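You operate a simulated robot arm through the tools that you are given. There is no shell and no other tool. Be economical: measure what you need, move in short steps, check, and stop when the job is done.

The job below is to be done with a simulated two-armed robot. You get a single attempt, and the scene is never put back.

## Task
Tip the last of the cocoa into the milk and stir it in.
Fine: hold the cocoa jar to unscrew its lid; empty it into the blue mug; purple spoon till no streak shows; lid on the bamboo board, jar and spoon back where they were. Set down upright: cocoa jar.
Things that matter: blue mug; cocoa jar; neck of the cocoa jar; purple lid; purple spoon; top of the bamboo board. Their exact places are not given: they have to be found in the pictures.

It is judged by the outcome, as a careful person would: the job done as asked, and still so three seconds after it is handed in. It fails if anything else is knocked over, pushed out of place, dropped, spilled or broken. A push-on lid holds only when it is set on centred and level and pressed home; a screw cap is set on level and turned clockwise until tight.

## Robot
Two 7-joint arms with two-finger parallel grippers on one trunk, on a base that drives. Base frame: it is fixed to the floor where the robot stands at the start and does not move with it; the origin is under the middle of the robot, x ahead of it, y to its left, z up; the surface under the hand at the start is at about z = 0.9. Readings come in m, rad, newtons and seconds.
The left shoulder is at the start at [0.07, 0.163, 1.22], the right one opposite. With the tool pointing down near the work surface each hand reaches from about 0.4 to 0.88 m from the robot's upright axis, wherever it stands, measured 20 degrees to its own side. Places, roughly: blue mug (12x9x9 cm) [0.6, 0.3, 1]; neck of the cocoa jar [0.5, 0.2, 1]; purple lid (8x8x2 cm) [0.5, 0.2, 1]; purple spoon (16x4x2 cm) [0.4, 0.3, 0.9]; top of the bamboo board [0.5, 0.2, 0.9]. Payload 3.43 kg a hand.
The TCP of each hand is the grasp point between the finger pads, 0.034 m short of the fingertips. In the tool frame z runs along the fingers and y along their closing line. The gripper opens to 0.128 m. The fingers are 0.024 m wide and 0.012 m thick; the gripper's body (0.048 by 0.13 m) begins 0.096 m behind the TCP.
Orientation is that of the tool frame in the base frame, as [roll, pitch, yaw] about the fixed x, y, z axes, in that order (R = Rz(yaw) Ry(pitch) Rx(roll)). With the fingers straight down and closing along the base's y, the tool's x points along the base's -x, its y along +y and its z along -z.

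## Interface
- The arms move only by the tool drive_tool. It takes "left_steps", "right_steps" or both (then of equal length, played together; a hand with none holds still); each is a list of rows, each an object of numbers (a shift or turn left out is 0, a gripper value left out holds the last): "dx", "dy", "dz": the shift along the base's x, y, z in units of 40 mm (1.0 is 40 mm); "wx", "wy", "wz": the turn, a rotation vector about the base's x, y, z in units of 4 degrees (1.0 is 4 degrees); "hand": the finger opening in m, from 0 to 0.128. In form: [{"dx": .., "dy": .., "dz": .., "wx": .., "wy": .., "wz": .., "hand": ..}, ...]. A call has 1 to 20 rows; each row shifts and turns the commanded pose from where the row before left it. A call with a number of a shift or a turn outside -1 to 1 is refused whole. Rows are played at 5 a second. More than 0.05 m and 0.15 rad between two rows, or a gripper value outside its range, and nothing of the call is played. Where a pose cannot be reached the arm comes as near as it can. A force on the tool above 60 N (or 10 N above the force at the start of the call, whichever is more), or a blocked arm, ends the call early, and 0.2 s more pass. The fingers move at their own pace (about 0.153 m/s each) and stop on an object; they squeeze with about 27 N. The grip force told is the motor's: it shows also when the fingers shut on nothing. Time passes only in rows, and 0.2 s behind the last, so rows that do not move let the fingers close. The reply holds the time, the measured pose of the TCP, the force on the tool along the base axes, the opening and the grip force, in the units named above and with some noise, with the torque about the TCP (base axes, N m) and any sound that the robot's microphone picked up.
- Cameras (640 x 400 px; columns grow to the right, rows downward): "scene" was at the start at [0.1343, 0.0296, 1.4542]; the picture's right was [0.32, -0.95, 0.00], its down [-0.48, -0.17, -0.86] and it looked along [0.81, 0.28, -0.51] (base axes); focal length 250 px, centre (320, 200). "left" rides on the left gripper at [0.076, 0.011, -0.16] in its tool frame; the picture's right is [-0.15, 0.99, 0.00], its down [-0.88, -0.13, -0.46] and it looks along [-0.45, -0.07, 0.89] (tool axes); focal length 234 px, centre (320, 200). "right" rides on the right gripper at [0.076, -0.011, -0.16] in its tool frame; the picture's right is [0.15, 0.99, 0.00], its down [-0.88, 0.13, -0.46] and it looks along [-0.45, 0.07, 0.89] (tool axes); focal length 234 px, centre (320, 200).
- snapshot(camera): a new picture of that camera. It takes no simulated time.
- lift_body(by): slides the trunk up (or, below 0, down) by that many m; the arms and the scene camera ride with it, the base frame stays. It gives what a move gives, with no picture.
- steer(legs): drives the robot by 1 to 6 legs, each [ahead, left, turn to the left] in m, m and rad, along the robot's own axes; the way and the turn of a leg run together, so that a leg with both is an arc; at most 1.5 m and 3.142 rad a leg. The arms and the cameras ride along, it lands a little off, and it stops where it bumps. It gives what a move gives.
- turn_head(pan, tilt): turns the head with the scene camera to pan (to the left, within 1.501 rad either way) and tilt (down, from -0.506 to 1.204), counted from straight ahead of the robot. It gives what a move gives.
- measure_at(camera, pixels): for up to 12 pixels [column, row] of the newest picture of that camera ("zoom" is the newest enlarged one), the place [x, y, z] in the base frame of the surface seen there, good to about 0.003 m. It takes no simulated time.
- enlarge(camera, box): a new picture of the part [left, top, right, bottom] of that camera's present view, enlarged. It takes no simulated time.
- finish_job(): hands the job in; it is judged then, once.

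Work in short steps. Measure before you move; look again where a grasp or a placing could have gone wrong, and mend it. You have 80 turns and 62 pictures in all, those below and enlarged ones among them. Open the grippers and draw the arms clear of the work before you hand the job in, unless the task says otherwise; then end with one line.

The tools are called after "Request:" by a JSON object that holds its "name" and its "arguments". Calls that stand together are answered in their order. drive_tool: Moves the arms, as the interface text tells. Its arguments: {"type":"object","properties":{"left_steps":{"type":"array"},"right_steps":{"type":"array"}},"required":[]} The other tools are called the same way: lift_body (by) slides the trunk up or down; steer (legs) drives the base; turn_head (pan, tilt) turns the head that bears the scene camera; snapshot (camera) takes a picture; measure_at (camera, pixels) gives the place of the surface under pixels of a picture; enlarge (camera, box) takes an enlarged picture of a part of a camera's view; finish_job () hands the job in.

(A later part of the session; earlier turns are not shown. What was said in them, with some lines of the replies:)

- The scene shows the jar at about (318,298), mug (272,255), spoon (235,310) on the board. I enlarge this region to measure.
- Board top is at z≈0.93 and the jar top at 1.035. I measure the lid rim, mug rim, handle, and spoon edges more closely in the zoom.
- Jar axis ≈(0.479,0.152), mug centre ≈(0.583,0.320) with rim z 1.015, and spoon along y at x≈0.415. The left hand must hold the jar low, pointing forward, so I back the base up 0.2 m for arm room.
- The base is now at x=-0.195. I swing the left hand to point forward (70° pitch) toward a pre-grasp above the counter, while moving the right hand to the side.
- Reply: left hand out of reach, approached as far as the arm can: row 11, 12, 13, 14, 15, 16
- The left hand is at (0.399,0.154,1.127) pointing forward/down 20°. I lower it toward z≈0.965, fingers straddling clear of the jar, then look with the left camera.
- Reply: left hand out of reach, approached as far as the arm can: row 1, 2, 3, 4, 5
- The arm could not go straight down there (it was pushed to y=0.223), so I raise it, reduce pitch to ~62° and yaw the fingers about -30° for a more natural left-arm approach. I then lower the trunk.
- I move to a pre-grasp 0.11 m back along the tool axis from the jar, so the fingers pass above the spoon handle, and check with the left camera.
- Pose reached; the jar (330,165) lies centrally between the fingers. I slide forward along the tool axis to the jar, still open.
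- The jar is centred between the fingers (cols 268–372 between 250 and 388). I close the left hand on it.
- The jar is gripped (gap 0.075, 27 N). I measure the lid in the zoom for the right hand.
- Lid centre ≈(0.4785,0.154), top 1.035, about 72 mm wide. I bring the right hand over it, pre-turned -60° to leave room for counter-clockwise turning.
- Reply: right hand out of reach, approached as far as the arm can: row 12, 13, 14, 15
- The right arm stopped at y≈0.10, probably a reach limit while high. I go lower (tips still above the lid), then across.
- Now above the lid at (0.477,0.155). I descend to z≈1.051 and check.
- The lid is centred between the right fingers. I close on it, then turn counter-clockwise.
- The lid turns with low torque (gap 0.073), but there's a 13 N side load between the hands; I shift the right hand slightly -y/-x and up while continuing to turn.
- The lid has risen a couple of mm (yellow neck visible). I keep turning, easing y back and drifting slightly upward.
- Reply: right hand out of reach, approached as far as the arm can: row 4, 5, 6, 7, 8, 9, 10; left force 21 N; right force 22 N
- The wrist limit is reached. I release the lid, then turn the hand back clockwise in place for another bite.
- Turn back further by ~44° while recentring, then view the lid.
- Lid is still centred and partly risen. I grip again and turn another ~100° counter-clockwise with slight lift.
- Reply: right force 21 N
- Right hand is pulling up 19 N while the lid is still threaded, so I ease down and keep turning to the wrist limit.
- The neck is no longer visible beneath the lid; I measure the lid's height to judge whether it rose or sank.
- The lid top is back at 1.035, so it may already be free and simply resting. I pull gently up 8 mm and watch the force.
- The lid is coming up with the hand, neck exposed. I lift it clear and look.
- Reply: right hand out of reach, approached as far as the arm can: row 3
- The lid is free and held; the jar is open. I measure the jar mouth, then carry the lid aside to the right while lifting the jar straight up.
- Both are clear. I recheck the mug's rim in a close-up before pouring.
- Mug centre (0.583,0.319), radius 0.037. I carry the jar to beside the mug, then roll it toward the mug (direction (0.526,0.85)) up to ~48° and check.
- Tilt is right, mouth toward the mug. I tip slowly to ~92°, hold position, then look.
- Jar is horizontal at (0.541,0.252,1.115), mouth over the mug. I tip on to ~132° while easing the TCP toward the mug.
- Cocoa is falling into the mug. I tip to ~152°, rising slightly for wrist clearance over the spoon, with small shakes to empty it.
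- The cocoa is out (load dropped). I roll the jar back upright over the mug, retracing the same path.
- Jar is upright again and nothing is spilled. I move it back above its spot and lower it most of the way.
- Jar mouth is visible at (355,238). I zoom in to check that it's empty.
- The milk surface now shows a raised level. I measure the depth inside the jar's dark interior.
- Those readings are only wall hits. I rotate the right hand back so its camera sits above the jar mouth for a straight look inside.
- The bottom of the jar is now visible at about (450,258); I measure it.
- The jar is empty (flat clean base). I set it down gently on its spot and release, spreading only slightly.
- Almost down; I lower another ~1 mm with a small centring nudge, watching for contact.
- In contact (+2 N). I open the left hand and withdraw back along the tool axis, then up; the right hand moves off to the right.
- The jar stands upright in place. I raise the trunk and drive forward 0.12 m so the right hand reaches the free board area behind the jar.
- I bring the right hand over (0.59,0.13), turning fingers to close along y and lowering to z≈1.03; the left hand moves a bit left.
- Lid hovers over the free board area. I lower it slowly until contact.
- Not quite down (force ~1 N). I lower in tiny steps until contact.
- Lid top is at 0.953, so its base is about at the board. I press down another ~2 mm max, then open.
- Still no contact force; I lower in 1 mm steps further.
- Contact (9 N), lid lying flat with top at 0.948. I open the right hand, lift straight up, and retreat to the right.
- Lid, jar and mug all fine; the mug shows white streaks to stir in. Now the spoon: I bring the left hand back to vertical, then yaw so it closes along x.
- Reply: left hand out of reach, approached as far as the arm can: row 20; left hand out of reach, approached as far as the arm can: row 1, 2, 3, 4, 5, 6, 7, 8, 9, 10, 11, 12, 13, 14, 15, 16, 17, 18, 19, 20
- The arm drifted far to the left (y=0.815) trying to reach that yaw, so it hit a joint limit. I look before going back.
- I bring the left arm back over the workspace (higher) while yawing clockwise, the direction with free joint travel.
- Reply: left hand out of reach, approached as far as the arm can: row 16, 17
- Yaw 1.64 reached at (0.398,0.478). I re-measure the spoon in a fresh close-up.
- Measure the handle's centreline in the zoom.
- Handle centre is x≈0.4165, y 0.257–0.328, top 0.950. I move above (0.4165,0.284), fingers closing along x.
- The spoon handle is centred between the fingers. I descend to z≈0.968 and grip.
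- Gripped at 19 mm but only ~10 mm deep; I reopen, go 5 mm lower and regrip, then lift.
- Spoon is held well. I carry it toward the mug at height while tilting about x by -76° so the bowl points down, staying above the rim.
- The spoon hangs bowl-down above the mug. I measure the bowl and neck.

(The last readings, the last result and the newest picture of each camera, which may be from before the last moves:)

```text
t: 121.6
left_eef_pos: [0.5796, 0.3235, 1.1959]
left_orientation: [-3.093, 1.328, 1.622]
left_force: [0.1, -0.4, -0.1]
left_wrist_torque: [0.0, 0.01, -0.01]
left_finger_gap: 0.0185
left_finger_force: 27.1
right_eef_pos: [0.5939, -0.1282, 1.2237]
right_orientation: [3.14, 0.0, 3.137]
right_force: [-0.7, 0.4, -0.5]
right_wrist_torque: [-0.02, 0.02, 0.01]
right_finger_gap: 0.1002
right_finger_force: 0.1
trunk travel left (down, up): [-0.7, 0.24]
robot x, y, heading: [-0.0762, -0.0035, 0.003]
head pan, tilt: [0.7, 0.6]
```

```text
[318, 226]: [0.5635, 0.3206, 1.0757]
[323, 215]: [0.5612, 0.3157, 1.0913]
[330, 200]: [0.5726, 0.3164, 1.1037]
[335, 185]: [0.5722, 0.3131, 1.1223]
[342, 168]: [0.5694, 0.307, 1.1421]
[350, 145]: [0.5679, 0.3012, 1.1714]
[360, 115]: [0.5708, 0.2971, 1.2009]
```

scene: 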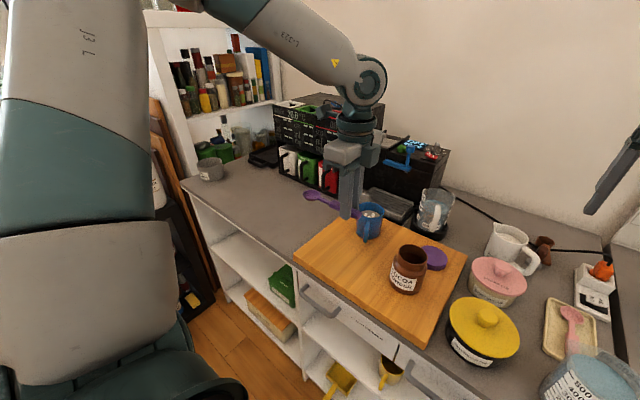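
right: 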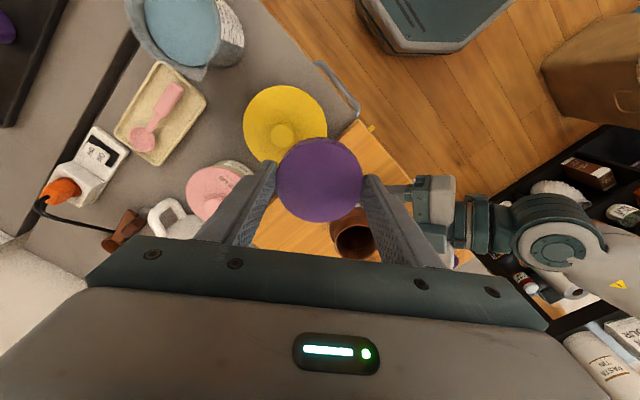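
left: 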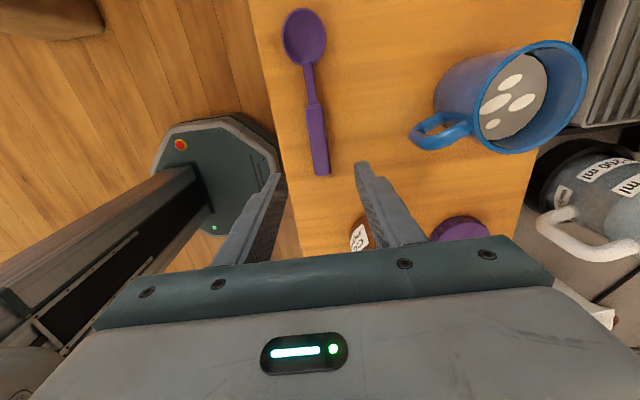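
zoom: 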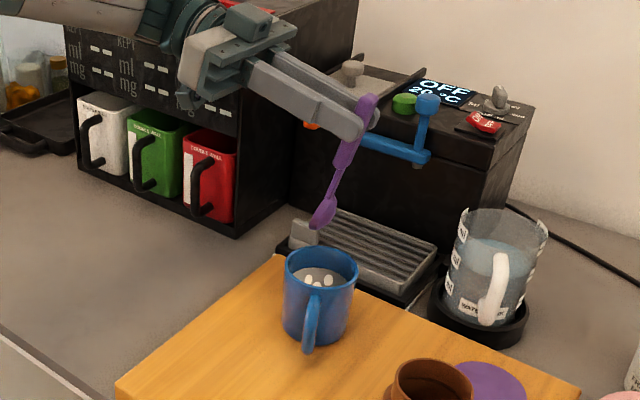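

Bowl is at about (0.577,0.318), neck ~(0.575,0.309), nicely inside the rim. I shift +4 mm in x and y, and lower into the milk.

Request:
{"name": "drive_tool", "arguments": {"left_steps": [{"dx": 0.12, "dy": 0.08, "dz": -0.4}, {"dz": -0.5}, {"dz": -0.5}, {"dz": -0.5}, {"dz": -0.4}, {"dz": -0.3}, {"dz": -0.2}, {}]}}

Request:
{"name": "enlarge", "arguments": {"camera": "scene", "box": [310, 150, 430, 250]}}

```text
t: 123.4
left_eef_pos: [0.5832, 0.3249, 1.0856]
left_orientation: [-3.097, 1.327, 1.618]
left_force: [-0.3, 0.3, -0.2]
left_wrist_torque: [0.01, -0.01, 0.02]
left_finger_gap: 0.0187
left_finger_force: 27.1
right_eef_pos: [0.5921, -0.128, 1.2239]
right_orientation: [3.142, 0.001, 3.138]
right_force: [0.2, 1.2, -0.5]
right_wrist_torque: [0.03, 0.02, 0.02]
right_finger_gap: 0.1
right_finger_force: 0.1
trunk travel left (down, up): [-0.7, 0.24]
robot x, y, heading: [-0.0759, 0.0033, -0.005]
head pan, tilt: [0.7, 0.6]
```

```text
4.00 times, centred on (370, 200) of scene
```

zoom: 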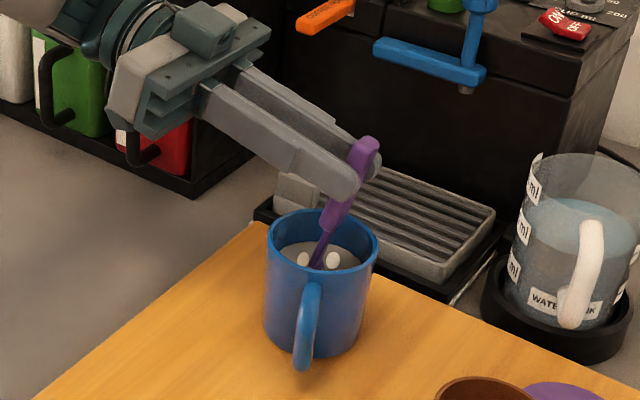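

Spoon is in the milk with no contact. I stir with 10 mm radius circles.

Request:
{"name": "drive_tool", "arguments": {"left_steps": [{"dx": 0.125}, {"dx": 0.125}, {"dx": -0.073, "dy": 0.177}, {"dx": -0.177, "dy": 0.073}, {"dx": -0.177, "dy": -0.073}, {"dx": -0.073, "dy": -0.177}, {"dx": 0.073, "dy": -0.177}, {"dx": 0.177, "dy": -0.073}, {"dx": 0.177, "dy": 0.073}, {"dx": 0.073, "dy": 0.177}, {"dx": -0.073, "dy": 0.177}, {"dx": -0.177, "dy": 0.073}, {"dx": -0.177, "dy": -0.073}, {"dx": -0.073, "dy": -0.177}, {"dx": 0.073, "dy": -0.177}, {"dx": 0.177, "dy": -0.073}, {"dx": 0.177, "dy": 0.073}, {"dx": 0.073, "dy": 0.177}]}}

Request:
{"name": "drive_tool", "arguments": {"left_steps": [{"dx": -0.073, "dy": 0.177}, {"dx": -0.177, "dy": 0.073}, {"dx": -0.177, "dy": -0.073}, {"dx": -0.073, "dy": -0.177}, {"dx": 0.073, "dy": -0.177}, {"dx": 0.177, "dy": -0.073}, {"dx": 0.177, "dy": 0.073}, {"dx": 0.073, "dy": 0.177}, {"dx": -0.073, "dy": 0.177}, {"dx": -0.177, "dy": 0.073}, {"dx": -0.177, "dy": -0.073}, {"dx": -0.073, "dy": -0.177}, {"dx": 0.073, "dy": -0.177}, {"dx": 0.177, "dy": -0.073}, {"dx": 0.177, "dy": 0.073}, {"dx": 0.073, "dy": 0.177}]}}

Request:
{"name": "enlarge", "arguments": {"camera": "scene", "box": [340, 185, 400, 235]}}

```text
t: 127.2
left_eef_pos: [0.5923, 0.3247, 1.0849]
left_orientation: [-3.092, 1.326, 1.624]
left_force: [0.7, 0.3, 0.1]
left_wrist_torque: [0.07, 0.03, -0.01]
left_finger_gap: 0.019
left_finger_force: 27.1
right_eef_pos: [0.5934, -0.1285, 1.2231]
right_orientation: [-3.14, -0.001, 3.138]
right_force: [-0.5, -0.7, 0.1]
right_wrist_torque: [0.01, 0.0, 0.02]
right_finger_gap: 0.0999
right_finger_force: 0.1
trunk travel left (down, up): [-0.7, 0.24]
robot x, y, heading: [-0.0744, -0.0001, -0.001]
head pan, tilt: [0.7, 0.6]
```

```text
t: 130.6
left_eef_pos: [0.591, 0.3252, 1.0875]
left_orientation: [-3.096, 1.326, 1.619]
left_force: [0.3, -0.6, -0.8]
left_wrist_torque: [0.01, 0.0, 0.0]
left_finger_gap: 0.0187
left_finger_force: 26.9
right_eef_pos: [0.5935, -0.1287, 1.224]
right_orientation: [3.141, -0.001, 3.137]
right_force: [-0.2, 0.7, -0.9]
right_wrist_torque: [-0.01, -0.02, 0.0]
right_finger_gap: 0.0996
right_finger_force: 0.0
trunk travel left (down, up): [-0.7, 0.24]
robot x, y, heading: [-0.0746, 0.0007, 0.002]
head pan, tilt: [0.7, 0.6]
```

```text
8.00 times, centred on (370, 210) of scene
```

zoom: 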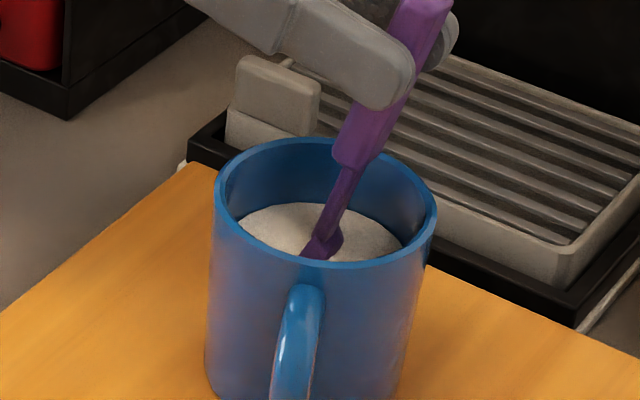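

Streaks appear gone in view; I stir two more circles for certainty, return to centre, then lift out straight up.

Request:
{"name": "drive_tool", "arguments": {"left_steps": [{"dx": -0.073, "dy": 0.177}, {"dx": -0.177, "dy": 0.073}, {"dx": -0.177, "dy": -0.073}, {"dx": -0.073, "dy": -0.177}, {"dx": 0.073, "dy": -0.177}, {"dx": 0.177, "dy": -0.073}, {"dx": 0.177, "dy": 0.073}, {"dx": 0.073, "dy": 0.177}, {"dx": -0.073, "dy": 0.177}, {"dx": -0.177, "dy": 0.073}, {"dx": -0.177, "dy": -0.073}, {"dx": -0.073, "dy": -0.177}, {"dx": 0.073, "dy": -0.177}, {"dx": 0.177, "dy": -0.073}, {"dx": 0.177, "dy": 0.073}, {"dx": 0.073, "dy": 0.177}, {"dx": -0.125}, {"dx": -0.125}, {}]}}

Request:
{"name": "drive_tool", "arguments": {"left_steps": [{"dz": 0.3}, {"dz": 0.4}, {"dz": 0.4}, {"dz": 0.4}, {"dz": 0.4}, {"dz": 0.5}, {"dz": 0.5}, {}, {}, {}]}}

Request:
{"name": "enlarge", "arguments": {"camera": "scene", "box": [330, 150, 430, 235]}}

```text
t: 134.6
left_eef_pos: [0.5836, 0.3251, 1.0839]
left_orientation: [-3.095, 1.326, 1.623]
left_force: [0.0, -0.5, -0.5]
left_wrist_torque: [-0.01, 0.0, 0.01]
left_finger_gap: 0.019
left_finger_force: 27.2
right_eef_pos: [0.5935, -0.1289, 1.2233]
right_orientation: [-3.141, 0.0, 3.137]
right_force: [-0.9, 0.2, -0.6]
right_wrist_torque: [-0.01, 0.01, 0.02]
right_finger_gap: 0.0997
right_finger_force: 0.0
trunk travel left (down, up): [-0.7, 0.24]
robot x, y, heading: [-0.0731, -0.0004, 0.0]
head pan, tilt: [0.7, 0.6]
```

```text
t: 136.8
left_eef_pos: [0.5828, 0.3257, 1.2009]
left_orientation: [-3.099, 1.327, 1.62]
left_force: [0.1, 0.4, -0.4]
left_wrist_torque: [0.0, 0.01, 0.0]
left_finger_gap: 0.0191
left_finger_force: 26.3
right_eef_pos: [0.5925, -0.129, 1.2246]
right_orientation: [-3.14, 0.0, 3.138]
right_force: [-0.3, 0.0, 0.0]
right_wrist_torque: [0.0, 0.01, 0.01]
right_finger_gap: 0.1
right_finger_force: 0.1
trunk travel left (down, up): [-0.7, 0.24]
robot x, y, heading: [-0.0741, 0.0003, -0.003]
head pan, tilt: [0.7, 0.6]
```

```text
4.71 times, centred on (380, 192) of scene
```

zoom: 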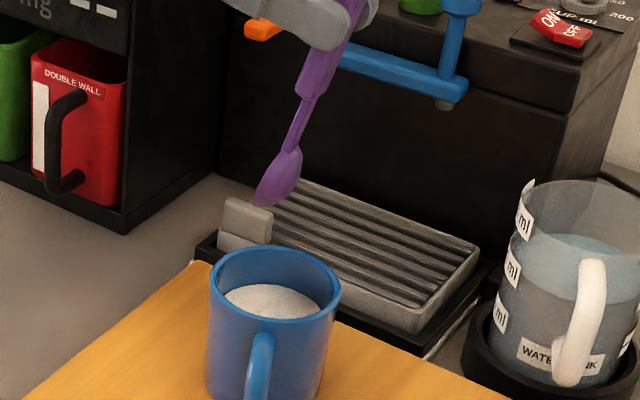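

Uniform, no streaks. I reverse the tilt and carry the spoon back above its original place.

Request:
{"name": "drive_tool", "arguments": {"left_steps": [{"dx": -0.219, "dy": -0.0535, "wx": 1}, {"dx": -0.219, "dy": -0.0535, "wx": 1}, {"dx": -0.219, "dy": -0.0535, "wx": 1}, {"dx": -0.219, "dy": -0.0535, "wx": 1}, {"dx": -0.219, "dy": -0.0535, "wx": 1}, {"dx": -0.219, "dy": -0.0535, "wx": 1}, {"dx": -0.219, "dy": -0.0535, "wx": 1}, {"dx": -0.219, "dy": -0.0535, "wx": 1}, {"dx": -0.219, "dy": -0.0535, "wx": 1}, {"dx": -0.219, "dy": -0.0535, "wx": 1}, {"dx": -0.219, "dy": -0.0535, "wx": 1}, {"dx": -0.219, "dy": -0.0535, "wx": 1}, {"dx": -0.219, "dy": -0.0535, "wx": 1}, {"dx": -0.219, "dy": -0.0535, "wx": 1}, {"dx": -0.219, "dy": -0.0535, "wx": 1}, {"dx": -0.219, "dy": -0.0535, "wx": 1}, {"dx": -0.219, "dy": -0.0535, "wx": 1}, {"dx": -0.219, "dy": -0.0535, "wx": 1}, {"dx": -0.219, "dy": -0.0535, "wx": 1}, {}]}}

Request:
{"name": "drive_tool", "arguments": {"left_steps": [{"dz": -0.9}, {"dz": -0.9}, {"dz": -0.9}, {"dz": -0.9}, {"dz": -0.9}, {}]}}

Request:
{"name": "enlarge", "arguments": {"camera": "scene", "box": [270, 180, 420, 290]}}

```text
t: 141.0
left_eef_pos: [0.4146, 0.2849, 1.2016]
left_orientation: [3.14, -0.001, 1.584]
left_force: [0.4, -0.9, 0.2]
left_wrist_torque: [-0.04, -0.03, 0.0]
left_finger_gap: 0.019
left_finger_force: 26.6
right_eef_pos: [0.5934, -0.1276, 1.2244]
right_orientation: [-3.14, 0.001, 3.138]
right_force: [0.2, -0.2, 0.0]
right_wrist_torque: [0.03, 0.02, 0.04]
right_finger_gap: 0.1001
right_finger_force: 0.0
trunk travel left (down, up): [-0.7, 0.24]
robot x, y, heading: [-0.0731, -0.0011, 0.001]
head pan, tilt: [0.7, 0.6]
```

```text
t: 142.4
left_eef_pos: [0.4162, 0.2844, 1.0189]
left_orientation: [3.138, 0.001, 1.584]
left_force: [-0.1, 0.2, -0.6]
left_wrist_torque: [-0.06, -0.01, -0.02]
left_finger_gap: 0.0186
left_finger_force: 27.2
right_eef_pos: [0.5929, -0.1282, 1.2237]
right_orientation: [-3.141, 0.002, 3.139]
right_force: [0.3, 1.1, 0.1]
right_wrist_torque: [-0.03, -0.01, 0.02]
right_finger_gap: 0.0997
right_finger_force: 0.0
trunk travel left (down, up): [-0.7, 0.24]
robot x, y, heading: [-0.0729, -0.0005, -0.002]
head pan, tilt: [0.7, 0.6]
```

```text
3.64 times, centred on (345, 235) of scene
```

zoom: 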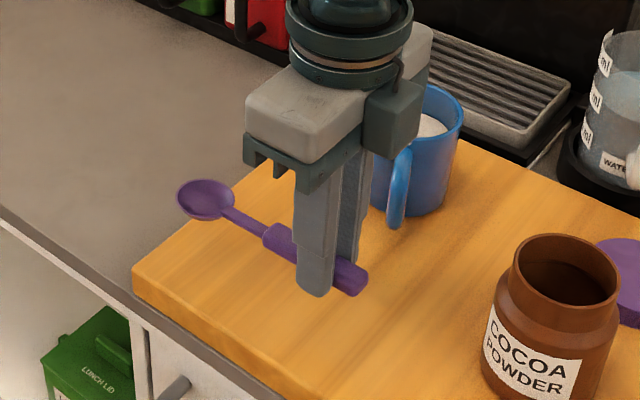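

Spoon is level above its place. I lower to the grasp height 0.968.

Request:
{"name": "drive_tool", "arguments": {"left_steps": [{"dz": -0.6}, {"dz": -0.4}, {"dz": -0.17}, {"dz": -0.06}, {"dz": -0.03}, {}]}}

```text
t: 143.8
left_eef_pos: [0.4148, 0.2859, 0.9697]
left_orientation: [3.139, -0.001, 1.582]
left_force: [-0.2, -0.1, -0.9]
left_wrist_torque: [-0.01, -0.01, -0.03]
left_finger_gap: 0.019
left_finger_force: 27.2
right_eef_pos: [0.5922, -0.129, 1.2235]
right_orientation: [-3.14, -0.001, 3.139]
right_force: [-1.4, -0.4, -1.2]
right_wrist_torque: [0.01, 0.0, -0.01]
right_finger_gap: 0.1001
right_finger_force: 0.1
trunk travel left (down, up): [-0.7, 0.24]
robot x, y, heading: [-0.0755, -0.0007, -0.004]
head pan, tilt: [0.7, 0.6]
```

A couple of millimetres remain; I ease down until contact.

Request:
{"name": "drive_tool", "arguments": {"left_steps": [{"dz": -0.03, "dx": 0.03}, {"dz": -0.025}, {}]}}

```text
t: 144.6
left_eef_pos: [0.4164, 0.2859, 0.9679]
left_orientation: [3.14, -0.001, 1.583]
left_force: [0.4, 0.3, -0.3]
left_wrist_torque: [-0.03, 0.0, -0.05]
left_finger_gap: 0.019
left_finger_force: 27.3
right_eef_pos: [0.592, -0.1283, 1.224]
right_orientation: [3.14, 0.003, 3.137]
right_force: [0.6, -1.0, 0.4]
right_wrist_torque: [0.0, 0.0, -0.03]
right_finger_gap: 0.1
right_finger_force: 0.1
trunk travel left (down, up): [-0.7, 0.24]
robot x, y, heading: [-0.0755, 0.0015, 0.001]
head pan, tilt: [0.7, 0.6]
```

At the original grasp height; I open gently and withdraw straight up, then left.

Request:
{"name": "drive_tool", "arguments": {"left_steps": [{"dz": -0.015}, {"hand": 0.035}, {}, {"hand": 0.06}, {}, {"dz": 0.3}, {"dz": 0.7}, {"dz": 1}, {"dz": 1}, {"dz": 1}, {"dz": 1, "dy": 0.3}, {"dy": 0.8}, {"dy": 0.8}, {"dy": 0.8}, {"dy": 0.8}, {}]}}

Request:
{"name": "snapshot", "arguments": {"camera": "scene"}}

Request:
{"name": "enlarge", "arguments": {"camera": "scene", "box": [270, 180, 480, 330]}}

```text
t: 148.0
left_eef_pos: [0.4178, 0.4244, 1.1689]
left_orientation: [3.139, -0.002, 1.582]
left_force: [0.1, 0.2, -0.2]
left_wrist_torque: [-0.01, 0.03, 0.0]
left_finger_gap: 0.06
left_finger_force: 0.0
right_eef_pos: [0.5936, -0.1276, 1.2229]
right_orientation: [-3.14, 0.002, 3.136]
right_force: [0.0, 0.6, 1.0]
right_wrist_torque: [0.01, -0.01, -0.01]
right_finger_gap: 0.1001
right_finger_force: 0.1
trunk travel left (down, up): [-0.7, 0.24]
robot x, y, heading: [-0.0748, 0.0019, -0.001]
head pan, tilt: [0.7, 0.6]
```

```text
14 pictures are left
```

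scene: 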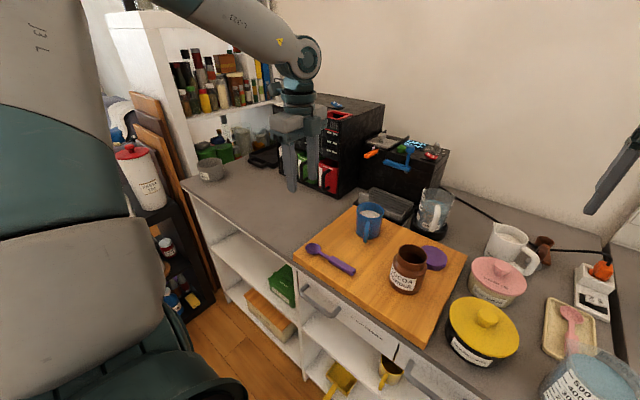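

```text
2.67 times, centred on (375, 255) of scene
```

zoom: 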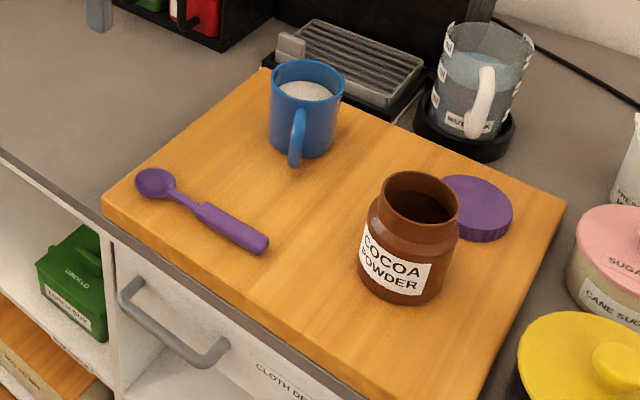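

Everything is in place. A last close look at the mug's surface for streaks and at the jar position.

Request:
{"name": "enlarge", "arguments": {"camera": "left", "box": [400, 0, 640, 200]}}

Request:
{"name": "enlarge", "arguments": {"camera": "scene", "box": [350, 195, 390, 225]}}

```text
2.00 times, centred on (520, 100) of left
```

zoom: 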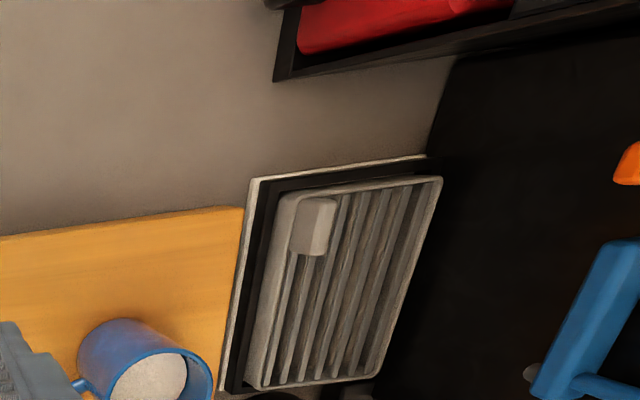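

```text
13.33 times, centred on (370, 210) of scene
```

zoom: 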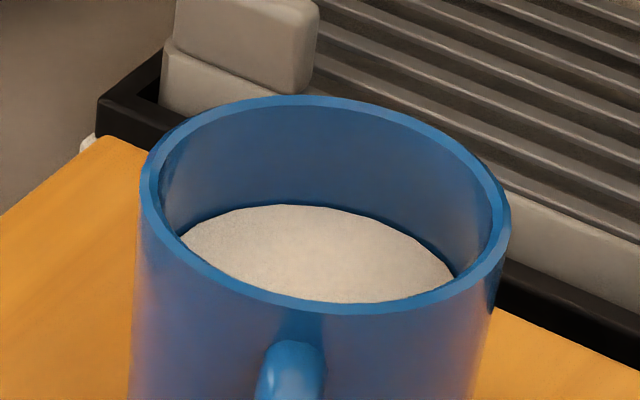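

The surface is a uniform beige with no streaks, lid, jar and spoon are all set, and both hands are open and clear. I hand the job in.

Request:
{"name": "finish_job", "arguments": {}}

```text
The job is handed in.
```

The cocoa is in the blue mug and stirred until no streak shows, the lid is on the bamboo board, the jar is upright in its place, and the spoon is back where it was.
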